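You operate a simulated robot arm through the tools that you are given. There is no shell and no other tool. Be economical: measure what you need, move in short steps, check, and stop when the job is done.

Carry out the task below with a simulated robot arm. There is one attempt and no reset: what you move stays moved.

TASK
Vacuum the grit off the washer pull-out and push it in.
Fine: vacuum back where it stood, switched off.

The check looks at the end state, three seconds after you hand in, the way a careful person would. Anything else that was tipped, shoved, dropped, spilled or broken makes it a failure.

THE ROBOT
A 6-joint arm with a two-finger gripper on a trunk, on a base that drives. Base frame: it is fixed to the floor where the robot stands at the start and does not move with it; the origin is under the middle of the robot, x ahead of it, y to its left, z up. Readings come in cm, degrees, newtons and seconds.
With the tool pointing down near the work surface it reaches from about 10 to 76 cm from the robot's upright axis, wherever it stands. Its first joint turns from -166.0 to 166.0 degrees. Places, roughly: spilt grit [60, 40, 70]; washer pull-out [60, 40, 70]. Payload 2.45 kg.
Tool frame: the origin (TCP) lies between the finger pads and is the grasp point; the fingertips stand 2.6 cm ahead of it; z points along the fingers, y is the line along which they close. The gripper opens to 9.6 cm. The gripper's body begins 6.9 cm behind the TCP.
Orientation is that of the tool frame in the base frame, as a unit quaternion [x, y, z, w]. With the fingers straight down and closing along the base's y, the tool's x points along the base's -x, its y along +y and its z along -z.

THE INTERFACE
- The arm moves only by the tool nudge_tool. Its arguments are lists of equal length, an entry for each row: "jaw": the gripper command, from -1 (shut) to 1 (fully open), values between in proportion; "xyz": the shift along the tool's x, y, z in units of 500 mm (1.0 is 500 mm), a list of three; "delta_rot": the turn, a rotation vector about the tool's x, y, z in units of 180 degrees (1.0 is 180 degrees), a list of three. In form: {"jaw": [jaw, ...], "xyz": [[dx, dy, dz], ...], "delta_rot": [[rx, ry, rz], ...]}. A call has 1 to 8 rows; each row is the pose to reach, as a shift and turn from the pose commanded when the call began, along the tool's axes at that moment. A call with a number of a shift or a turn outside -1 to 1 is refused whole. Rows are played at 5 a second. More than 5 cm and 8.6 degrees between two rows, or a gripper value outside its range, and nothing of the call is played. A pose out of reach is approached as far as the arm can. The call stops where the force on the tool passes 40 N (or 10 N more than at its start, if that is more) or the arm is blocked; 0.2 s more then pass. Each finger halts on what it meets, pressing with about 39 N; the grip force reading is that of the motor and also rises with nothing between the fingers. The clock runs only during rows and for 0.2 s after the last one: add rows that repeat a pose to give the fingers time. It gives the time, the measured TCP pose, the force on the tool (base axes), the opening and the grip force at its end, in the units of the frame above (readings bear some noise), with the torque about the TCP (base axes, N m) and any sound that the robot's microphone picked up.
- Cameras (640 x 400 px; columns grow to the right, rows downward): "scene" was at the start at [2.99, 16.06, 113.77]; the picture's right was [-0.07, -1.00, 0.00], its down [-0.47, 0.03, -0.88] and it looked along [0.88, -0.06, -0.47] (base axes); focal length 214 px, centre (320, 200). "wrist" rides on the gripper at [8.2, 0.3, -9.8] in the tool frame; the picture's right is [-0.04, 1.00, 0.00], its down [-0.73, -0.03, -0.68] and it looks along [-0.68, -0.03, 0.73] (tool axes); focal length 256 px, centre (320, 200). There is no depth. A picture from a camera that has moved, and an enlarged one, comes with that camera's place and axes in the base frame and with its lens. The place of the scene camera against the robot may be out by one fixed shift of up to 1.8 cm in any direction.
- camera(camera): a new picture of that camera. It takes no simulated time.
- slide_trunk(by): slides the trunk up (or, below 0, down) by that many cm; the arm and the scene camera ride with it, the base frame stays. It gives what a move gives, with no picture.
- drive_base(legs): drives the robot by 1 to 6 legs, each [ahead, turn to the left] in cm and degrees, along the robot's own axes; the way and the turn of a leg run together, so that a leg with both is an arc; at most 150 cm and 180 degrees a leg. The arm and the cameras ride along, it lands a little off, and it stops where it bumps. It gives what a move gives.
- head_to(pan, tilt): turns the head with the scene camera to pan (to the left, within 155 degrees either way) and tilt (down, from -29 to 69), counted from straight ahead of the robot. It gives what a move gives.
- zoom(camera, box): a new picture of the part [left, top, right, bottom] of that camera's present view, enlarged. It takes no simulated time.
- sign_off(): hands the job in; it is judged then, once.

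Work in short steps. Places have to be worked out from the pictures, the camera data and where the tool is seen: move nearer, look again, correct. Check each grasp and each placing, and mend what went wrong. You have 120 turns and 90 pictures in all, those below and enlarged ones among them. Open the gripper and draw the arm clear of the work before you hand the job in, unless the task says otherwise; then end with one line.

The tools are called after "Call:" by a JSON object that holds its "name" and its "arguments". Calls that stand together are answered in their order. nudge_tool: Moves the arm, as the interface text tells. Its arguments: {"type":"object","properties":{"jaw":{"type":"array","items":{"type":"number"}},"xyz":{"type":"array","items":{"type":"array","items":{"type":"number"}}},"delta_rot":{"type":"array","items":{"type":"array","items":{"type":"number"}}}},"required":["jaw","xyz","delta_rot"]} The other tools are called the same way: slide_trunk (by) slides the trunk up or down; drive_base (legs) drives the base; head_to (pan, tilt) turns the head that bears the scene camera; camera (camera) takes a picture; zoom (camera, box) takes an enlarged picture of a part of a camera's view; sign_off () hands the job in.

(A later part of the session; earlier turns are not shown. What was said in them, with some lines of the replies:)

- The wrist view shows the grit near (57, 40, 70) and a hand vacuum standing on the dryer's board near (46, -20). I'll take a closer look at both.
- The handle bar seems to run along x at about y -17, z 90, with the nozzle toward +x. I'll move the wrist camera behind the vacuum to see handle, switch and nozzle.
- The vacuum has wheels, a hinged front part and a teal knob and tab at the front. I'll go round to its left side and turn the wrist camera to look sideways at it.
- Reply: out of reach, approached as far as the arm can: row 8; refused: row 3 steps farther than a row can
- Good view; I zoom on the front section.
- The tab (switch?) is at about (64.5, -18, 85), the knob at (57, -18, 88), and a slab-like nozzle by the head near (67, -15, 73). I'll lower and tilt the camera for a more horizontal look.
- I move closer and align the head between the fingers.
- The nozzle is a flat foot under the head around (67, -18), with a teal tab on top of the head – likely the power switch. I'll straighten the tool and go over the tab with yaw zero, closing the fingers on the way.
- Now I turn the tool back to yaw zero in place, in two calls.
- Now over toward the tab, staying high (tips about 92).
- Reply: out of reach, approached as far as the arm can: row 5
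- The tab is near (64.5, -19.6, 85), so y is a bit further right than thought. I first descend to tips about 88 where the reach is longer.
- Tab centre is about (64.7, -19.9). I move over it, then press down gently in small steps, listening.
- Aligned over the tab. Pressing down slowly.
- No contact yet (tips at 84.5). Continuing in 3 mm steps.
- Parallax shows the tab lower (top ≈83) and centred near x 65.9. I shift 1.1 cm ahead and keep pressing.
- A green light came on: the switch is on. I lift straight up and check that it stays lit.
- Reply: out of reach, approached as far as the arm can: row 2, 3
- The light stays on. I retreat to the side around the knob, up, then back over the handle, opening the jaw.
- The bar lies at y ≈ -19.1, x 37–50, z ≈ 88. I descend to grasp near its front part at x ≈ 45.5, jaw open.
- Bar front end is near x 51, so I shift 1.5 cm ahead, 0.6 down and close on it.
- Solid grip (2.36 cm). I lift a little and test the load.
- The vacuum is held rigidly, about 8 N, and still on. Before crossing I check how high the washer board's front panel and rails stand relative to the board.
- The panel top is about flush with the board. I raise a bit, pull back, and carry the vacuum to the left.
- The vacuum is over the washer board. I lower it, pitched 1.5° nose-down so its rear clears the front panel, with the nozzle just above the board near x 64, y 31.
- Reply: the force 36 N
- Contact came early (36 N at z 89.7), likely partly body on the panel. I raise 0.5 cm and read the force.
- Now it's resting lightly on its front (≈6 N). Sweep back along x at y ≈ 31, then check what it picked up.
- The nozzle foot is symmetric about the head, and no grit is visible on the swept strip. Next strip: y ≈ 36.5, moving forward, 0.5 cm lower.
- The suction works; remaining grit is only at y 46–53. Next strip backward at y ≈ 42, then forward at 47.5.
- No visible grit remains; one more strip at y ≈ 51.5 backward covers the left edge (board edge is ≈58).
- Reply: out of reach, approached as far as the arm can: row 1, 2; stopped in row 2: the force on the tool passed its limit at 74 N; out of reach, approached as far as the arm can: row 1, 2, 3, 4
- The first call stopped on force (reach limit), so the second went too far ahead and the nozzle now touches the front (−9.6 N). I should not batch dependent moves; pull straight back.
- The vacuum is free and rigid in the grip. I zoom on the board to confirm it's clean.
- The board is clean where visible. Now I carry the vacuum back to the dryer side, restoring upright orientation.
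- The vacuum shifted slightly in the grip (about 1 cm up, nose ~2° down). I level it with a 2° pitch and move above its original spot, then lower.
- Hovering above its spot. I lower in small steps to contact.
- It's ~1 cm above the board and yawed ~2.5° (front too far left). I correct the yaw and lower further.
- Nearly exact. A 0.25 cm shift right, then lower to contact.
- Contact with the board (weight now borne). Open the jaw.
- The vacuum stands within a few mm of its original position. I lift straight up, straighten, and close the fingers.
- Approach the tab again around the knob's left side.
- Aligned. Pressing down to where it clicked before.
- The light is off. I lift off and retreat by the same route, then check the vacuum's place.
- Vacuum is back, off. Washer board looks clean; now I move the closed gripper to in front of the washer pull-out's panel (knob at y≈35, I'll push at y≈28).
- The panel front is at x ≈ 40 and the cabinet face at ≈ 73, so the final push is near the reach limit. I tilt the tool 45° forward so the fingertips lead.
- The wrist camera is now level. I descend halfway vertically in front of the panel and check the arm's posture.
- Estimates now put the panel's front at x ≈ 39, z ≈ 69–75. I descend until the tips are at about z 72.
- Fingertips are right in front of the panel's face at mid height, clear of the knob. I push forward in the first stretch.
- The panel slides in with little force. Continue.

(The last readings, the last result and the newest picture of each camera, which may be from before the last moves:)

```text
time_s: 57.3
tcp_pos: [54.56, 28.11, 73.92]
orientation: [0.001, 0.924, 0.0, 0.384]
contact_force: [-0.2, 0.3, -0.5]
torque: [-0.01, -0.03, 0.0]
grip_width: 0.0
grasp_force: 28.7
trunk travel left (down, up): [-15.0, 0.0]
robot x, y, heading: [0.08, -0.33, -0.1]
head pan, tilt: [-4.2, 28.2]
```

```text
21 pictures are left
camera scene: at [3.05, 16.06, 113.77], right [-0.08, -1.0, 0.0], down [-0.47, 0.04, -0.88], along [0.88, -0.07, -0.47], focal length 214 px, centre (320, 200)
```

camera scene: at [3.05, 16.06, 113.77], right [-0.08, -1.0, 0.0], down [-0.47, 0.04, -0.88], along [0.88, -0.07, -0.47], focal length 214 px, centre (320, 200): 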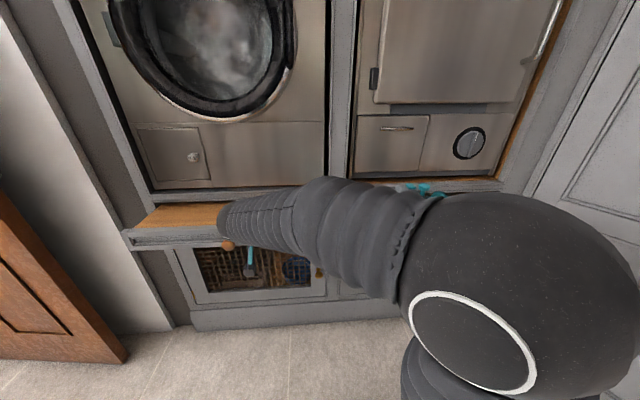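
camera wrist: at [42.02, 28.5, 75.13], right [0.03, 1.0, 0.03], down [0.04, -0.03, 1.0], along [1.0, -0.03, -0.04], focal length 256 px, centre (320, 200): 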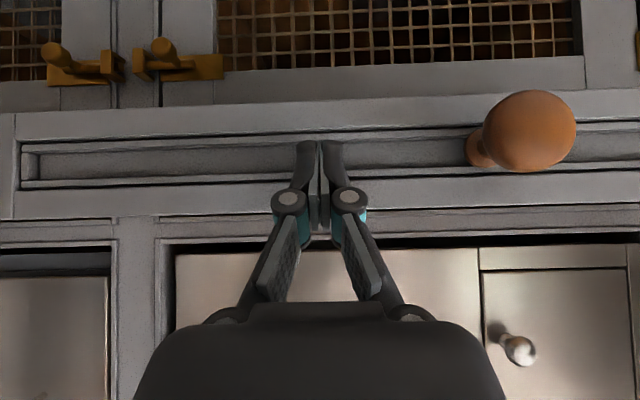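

Halfway-plus in. Continue with smaller steps until it seats.

Call:
{"name": "nudge_tool", "arguments": {"jaw": [-1, -1, -1, -1, -1], "xyz": [[-0.03, 0, 0.03], [-0.06, 0, 0.06], [-0.085, 0, 0.085], [-0.11, 0, 0.11], [-0.13, 0, 0.13]], "delta_rot": [[0, 0, 0], [0, 0, 0], [0, 0, 0], [0, 0, 0], [0, 0, 0]]}}

Call:
{"name": "camera", "arguments": {"camera": "wrist"}}

Call:
{"name": "camera", "arguments": {"camera": "scene"}}

```text
time_s: 58.5
tcp_pos: [63.88, 28.2, 73.92]
orientation: [0.0, 0.924, 0.001, 0.382]
contact_force: [0.2, 1.3, -0.3]
torque: [0.02, 0.01, -0.02]
grip_width: 0.01
grasp_force: 28.2
trunk travel left (down, up): [-15.0, 0.0]
robot x, y, heading: [0.05, 0.26, -0.0]
head pan, tilt: [-4.2, 28.2]
```

```text
20 pictures are left
camera wrist: at [51.2, 28.58, 75.08], right [0.03, 1.0, 0.03], down [0.04, -0.03, 1.0], along [1.0, -0.03, -0.04], focal length 256 px, centre (320, 200)
```

wrist: 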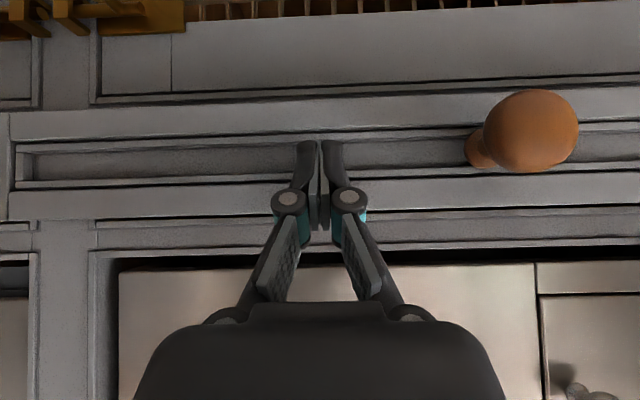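

```text
19 pictures are left
camera scene: at [3.04, 16.06, 113.77], right [-0.08, -1.0, 0.0], down [-0.47, 0.04, -0.88], along [0.88, -0.07, -0.47], focal length 214 px, centre (320, 200)
```

scene: 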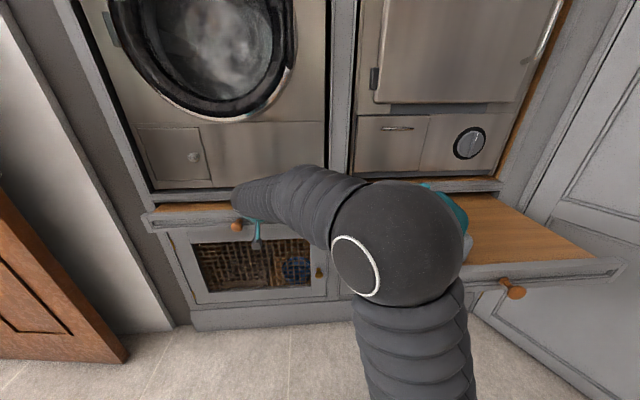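

A few cm remain. Continue gently until contact force rises.

Call:
{"name": "nudge_tool", "arguments": {"jaw": [-1, -1, -1, -1, -1], "xyz": [[-0.016, 0, 0.016], [-0.03, 0, 0.03], [-0.042, 0, 0.042], [-0.054, 0, 0.054], [-0.066, 0, 0.066]], "delta_rot": [[0, 0, 0], [0, 0, 0], [0, 0, 0], [0, 0, 0], [0, 0, 0]]}}

Call:
{"name": "camera", "arguments": {"camera": "wrist"}}

Call:
{"name": "camera", "arguments": {"camera": "scene"}}

```text
time_s: 59.7
tcp_pos: [68.67, 28.07, 73.76]
orientation: [0.0, 0.924, 0.0, 0.383]
contact_force: [-1.4, 1.3, 0.5]
torque: [0.02, 0.03, 0.02]
grip_width: 0.62
grasp_force: 28.9
trunk travel left (down, up): [-15.0, 0.0]
robot x, y, heading: [-0.02, -0.13, -0.3]
head pan, tilt: [-4.2, 28.2]
```

```text
18 pictures are left
camera wrist: at [55.88, 28.49, 75.06], right [0.03, 1.0, 0.03], down [0.04, -0.03, 1.0], along [1.0, -0.03, -0.04], focal length 256 px, centre (320, 200)
```

wrist: 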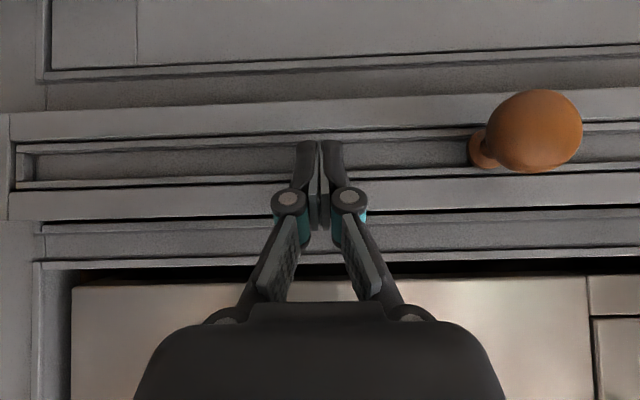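

```text
17 pictures are left
camera scene: at [3.05, 16.06, 113.76], right [-0.08, -1.0, 0.0], down [-0.47, 0.04, -0.88], along [0.88, -0.07, -0.47], focal length 214 px, centre (320, 200)
```

scene: 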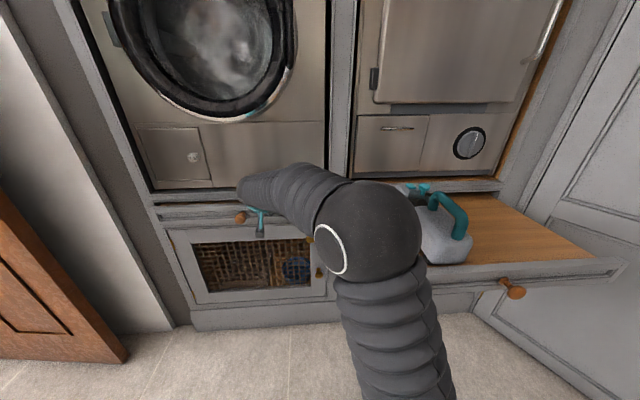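

Nearly closed. A last gentle push.

Call:
{"name": "nudge_tool", "arguments": {"jaw": [-1, -1, -1, -1, -1], "xyz": [[-0.01, 0, 0.01], [-0.02, 0, 0.02], [-0.028, 0, 0.028], [-0.036, 0, 0.036], [-0.044, 0, 0.044]], "delta_rot": [[0, 0, 0], [0, 0, 0], [0, 0, 0], [0, 0, 0], [0, 0, 0]]}}

Call:
{"name": "camera", "arguments": {"camera": "wrist"}}

```text
time_s: 60.9
tcp_pos: [71.53, 28.15, 73.98]
orientation: [0.0, 0.924, 0.002, 0.383]
contact_force: [-2.0, -0.4, -0.6]
torque: [-0.04, 0.05, -0.01]
grip_width: 0.59
grasp_force: 27.9
trunk travel left (down, up): [-15.0, 0.0]
robot x, y, heading: [-0.19, -0.18, -0.4]
head pan, tilt: [-4.2, 28.2]
```

```text
16 pictures are left
camera wrist: at [58.86, 28.47, 75.06], right [0.03, 1.0, 0.03], down [0.04, -0.03, 1.0], along [1.0, -0.03, -0.04], focal length 256 px, centre (320, 200)
```

wrist: 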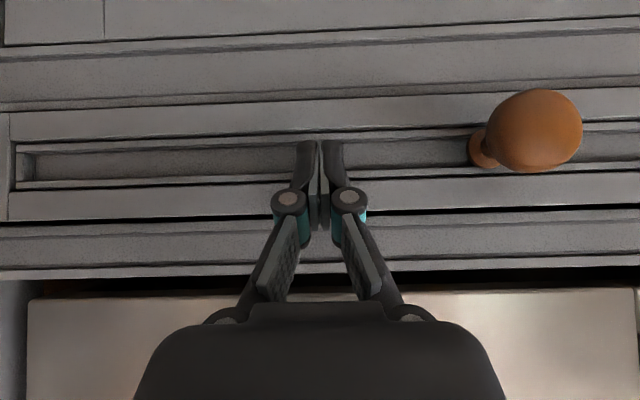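

Still no stop force; keep pushing slowly.

Call:
{"name": "nudge_tool", "arguments": {"jaw": [-1, -1, -1, -1], "xyz": [[-0.008, 0, 0.008], [-0.016, 0, 0.016], [-0.024, 0, 0.024], [-0.032, 0, 0.032]], "delta_rot": [[0, 0, 0], [0, 0, 0], [0, 0, 0], [0, 0, 0]]}}

Call:
{"name": "camera", "arguments": {"camera": "wrist"}}

Call:
{"name": "zoom", "arguments": {"camera": "scene", "box": [120, 170, 360, 310]}}

```text
time_s: 61.7
tcp_pos: [72.64, 28.13, 73.83]
orientation: [0.002, 0.925, 0.0, 0.379]
contact_force: [-15.5, -5.8, 6.7]
torque: [-0.04, -0.02, -0.1]
grip_width: 0.59
grasp_force: 28.2
trunk travel left (down, up): [-15.0, 0.0]
robot x, y, heading: [-0.19, 0.17, -0.2]
head pan, tilt: [-4.2, 28.2]
stopped in row 3: the force on the tool passed its limit at 51 N (the readings are from after the stop); the commanded pose is now the measured one
```

```text
15 pictures are left
camera wrist: at [59.94, 28.52, 75.19], right [0.03, 1.0, 0.03], down [0.05, -0.03, 1.0], along [1.0, -0.03, -0.05], focal length 256 px, centre (320, 200)
```

wrist: 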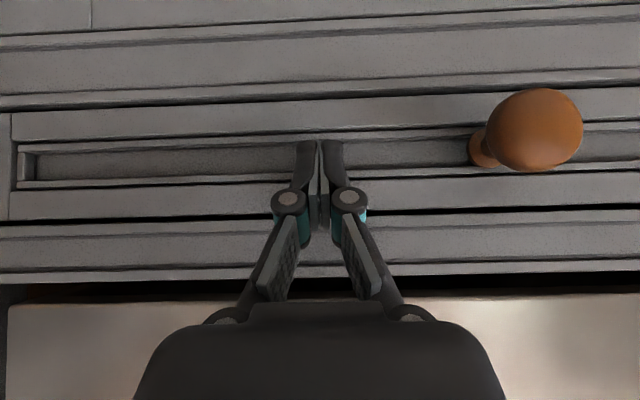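

```text
2.67 times, centred on (240, 240) of scene
camera zoom: at [2.86, 16.03, 113.8], right [-0.07, -1.0, 0.0], down [-0.47, 0.04, -0.88], along [0.88, -0.07, -0.47], focal length 572 px, centre (533, 93)
```

zoom: 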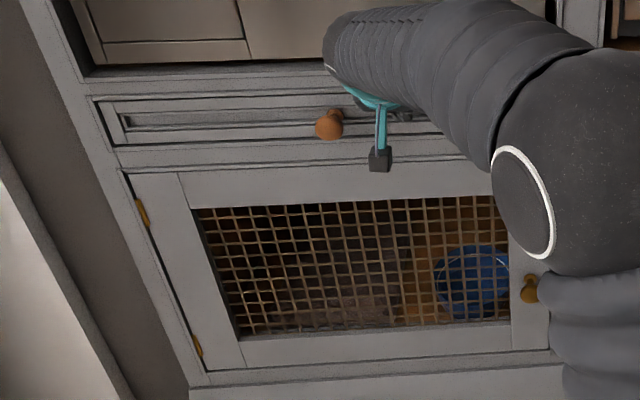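

It hit its stop and sits flush in the frame. I draw straight back.

Call:
{"name": "nudge_tool", "arguments": {"jaw": [-1, -1, -1, -1, -1, -1, -1], "xyz": [[0.02, 0, -0.02], [0.06, 0, -0.06], [0.12, 0, -0.12], [0.18, 0, -0.18], [0.24, 0, -0.24], [0.3, 0, -0.3], [0.36, 0, -0.36]], "delta_rot": [[0, 0, 0], [0, 0, 0], [0, 0, 0], [0, 0, 0], [0, 0, 0], [0, 0, 0], [0, 0, 0]]}}

Call:
{"name": "camera", "arguments": {"camera": "scene"}}

Call:
{"name": "camera", "arguments": {"camera": "wrist"}}

```text
time_s: 63.3
tcp_pos: [47.44, 28.16, 74.01]
orientation: [0.002, 0.925, -0.001, 0.379]
contact_force: [0.4, 0.2, -1.4]
torque: [0.03, 0.01, 0.01]
grip_width: 0.0
grasp_force: 28.4
trunk travel left (down, up): [-15.0, 0.0]
robot x, y, heading: [-0.01, -0.05, -0.0]
head pan, tilt: [-4.2, 28.2]
```

```text
13 pictures are left
camera scene: at [3.01, 16.07, 113.77], right [-0.07, -1.0, 0.0], down [-0.47, 0.04, -0.88], along [0.88, -0.07, -0.47], focal length 214 px, centre (320, 200)
```

scene: 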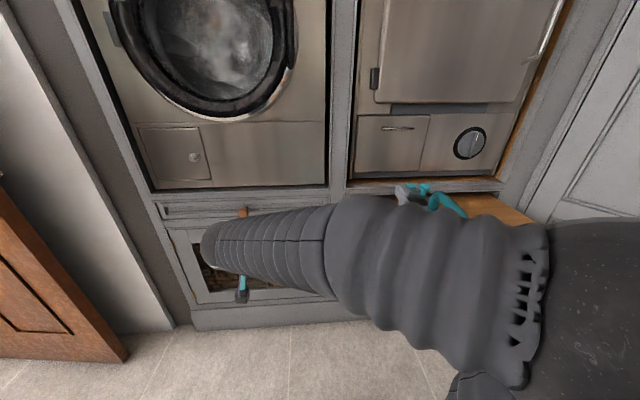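

```text
12 pictures are left
camera wrist: at [34.72, 28.57, 75.32], right [0.03, 1.0, 0.03], down [0.05, -0.03, 1.0], along [1.0, -0.03, -0.05], focal length 256 px, centre (320, 200)
```

wrist: 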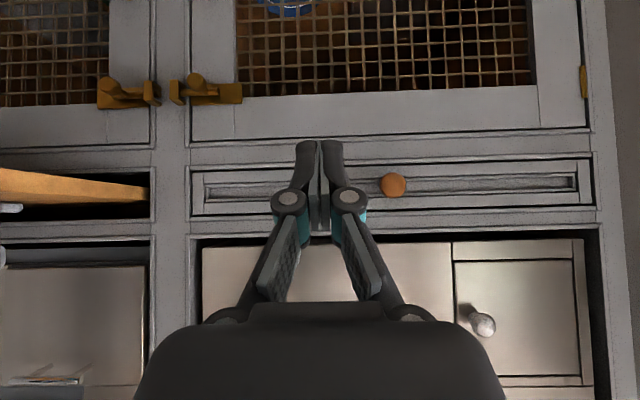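

Flush and closed. I raise the arm clear and open the gripper, then do a final check of the vacuum and floor.

Call:
{"name": "nudge_tool", "arguments": {"jaw": [-1, -1, -0.5, 0, 0.5, 1, 1], "xyz": [[0, 0, -0.08], [-0.02, 0, -0.16], [-0.08, 0, -0.22], [-0.14, 0, -0.28], [-0.2, 0, -0.34], [-0.26, 0, -0.4], [-0.26, 0, -0.4]], "delta_rot": [[0, 0, 0], [0, 0, 0], [0, 0, 0], [0, 0, 0], [0, 0, 0], [0, 0, 0], [0, 0, 0]]}}

Call:
{"name": "camera", "arguments": {"camera": "scene"}}

```text
time_s: 64.9
tcp_pos: [42.42, 28.29, 97.31]
orientation: [0.002, 0.925, -0.001, 0.379]
contact_force: [0.0, 1.0, 0.3]
torque: [0.04, 0.0, 0.0]
grip_width: 9.61
grasp_force: 0.0
trunk travel left (down, up): [-15.0, 0.0]
robot x, y, heading: [-0.02, 0.22, -0.0]
head pan, tilt: [-4.2, 28.2]
```

```text
11 pictures are left
camera scene: at [2.99, 16.06, 113.77], right [-0.07, -1.0, 0.0], down [-0.47, 0.04, -0.88], along [0.88, -0.07, -0.47], focal length 214 px, centre (320, 200)
```

scene: 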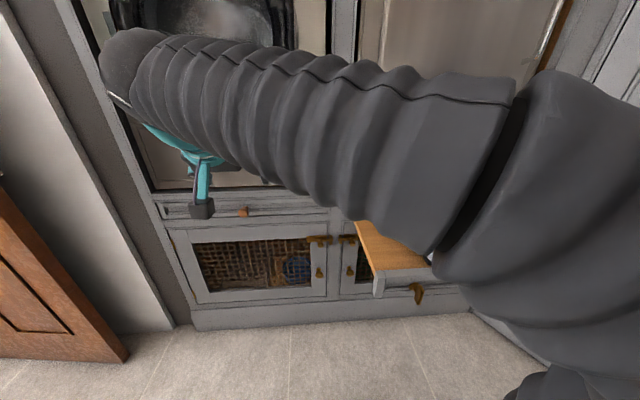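

I turn the tool back upright so the vacuum comes into view.

Call:
{"name": "nudge_tool", "arguments": {"jaw": [1, 1, 1, 1, 1, 1], "xyz": [[0, 0, 0], [0, 0, 0], [0, 0, 0], [0, 0, 0], [0, 0, 0], [0, 0, 0]], "delta_rot": [[0, 0.042, 0], [0, 0.084, 0], [0, 0.126, 0], [0, 0.168, 0], [0, 0.21, 0], [0, 0.248, 0]]}}

Call:
{"name": "camera", "arguments": {"camera": "wrist"}}

Call:
{"name": "camera", "arguments": {"camera": "scene"}}

```text
time_s: 66.3
tcp_pos: [42.59, 28.27, 97.34]
orientation: [0.001, 1.0, 0.0, -0.003]
contact_force: [-0.8, -0.6, 0.3]
torque: [0.06, -0.06, 0.0]
grip_width: 9.58
grasp_force: 0.1
trunk travel left (down, up): [-15.0, 0.0]
robot x, y, heading: [-0.11, -0.06, -0.1]
head pan, tilt: [-4.2, 28.2]
```

```text
10 pictures are left
camera wrist: at [34.42, 28.59, 107.21], right [0.04, 1.0, 0.0], down [0.74, -0.03, 0.68], along [0.68, -0.03, -0.74], focal length 256 px, centre (320, 200)
```

wrist: 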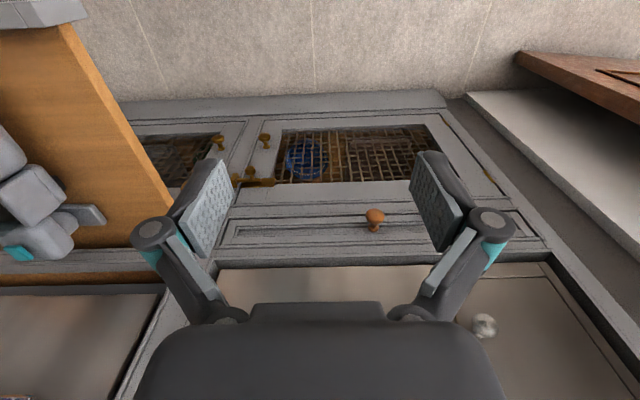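

```text
9 pictures are left
camera scene: at [2.96, 16.06, 113.77], right [-0.07, -1.0, 0.0], down [-0.47, 0.04, -0.88], along [0.88, -0.07, -0.47], focal length 214 px, centre (320, 200)
```

scene: 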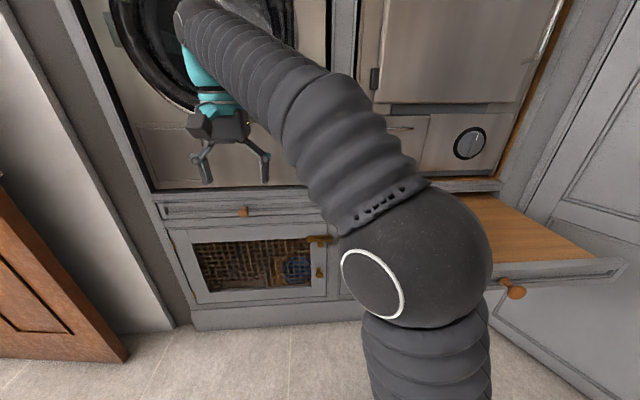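

The washer pull-out is shut, with no grit on the floor. I draw the arm back toward the middle to confirm the vacuum's state.

Call:
{"name": "nudge_tool", "arguments": {"jaw": [1, 1, 1, 1, 1, 1, 1], "xyz": [[0.04, -0.07, -0.01], [0.08, -0.15, -0.02], [0.13, -0.23, -0.03], [0.18, -0.31, -0.04], [0.23, -0.39, -0.05], [0.28, -0.46, -0.05], [0.3, -0.52, -0.05]], "delta_rot": [[0, 0, 0], [0, 0, 0], [0, 0, 0], [0, 0, 0], [0, 0, 0], [0, 0, 0], [0, 0, 0]]}}

Call:
{"name": "camera", "arguments": {"camera": "wrist"}}

Call:
{"name": "zoom", "arguments": {"camera": "scene", "box": [375, 170, 485, 275]}}

```text
time_s: 67.9
tcp_pos: [27.41, 2.28, 99.51]
orientation: [0.001, 1.0, -0.001, 0.002]
contact_force: [0.1, 0.0, -0.5]
torque: [-0.01, 0.03, -0.02]
grip_width: 9.59
grasp_force: 0.1
out of reach, approached as far as the arm can: row 7
trunk travel left (down, up): [-15.0, 0.0]
robot x, y, heading: [-0.11, -0.46, 0.0]
head pan, tilt: [-4.2, 28.2]
```

```text
8 pictures are left
camera wrist: at [19.38, 2.59, 109.37], right [0.04, 1.0, 0.0], down [0.73, -0.03, 0.68], along [0.68, -0.03, -0.73], focal length 256 px, centre (320, 200)
```

wrist: 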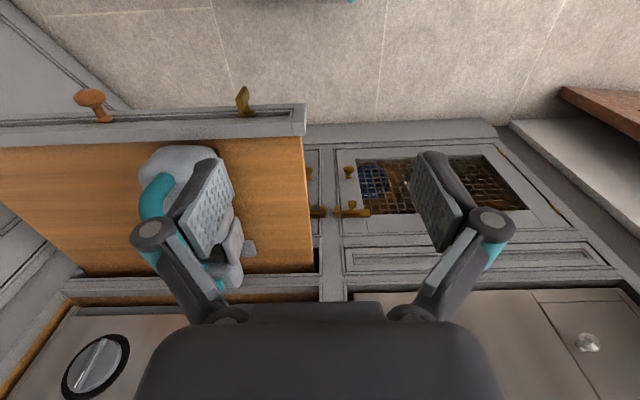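

```text
3.81 times, centred on (430, 222) of scene
camera zoom: at [3.0, 16.06, 113.77], right [-0.07, -1.0, 0.0], down [-0.47, 0.04, -0.88], along [0.88, -0.07, -0.47], focal length 817 px, centre (-99, 114)
```

zoom: 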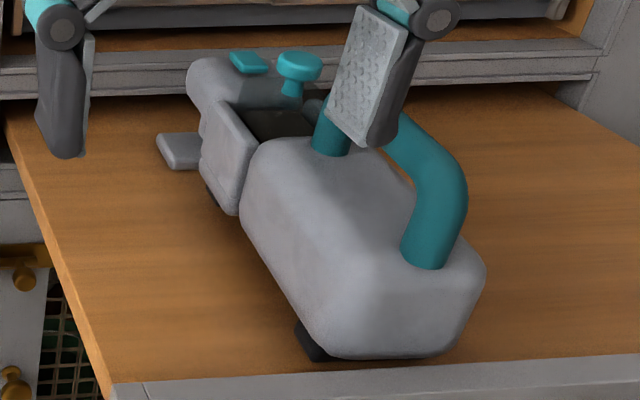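

The vacuum stands within a few millimetres of its original spot with its light off. The board was clean before I closed it, the pull-out is shut, and the arm is clear with the gripper open, so I'm handing in.

Call:
{"name": "sign_off", "arguments": {}}

```text
The job is handed in.
```

I vacuumed the grit off the washer pull-out and pushed it in until it sat flush. The vacuum is switched off and back within a few millimetres of where it stood.
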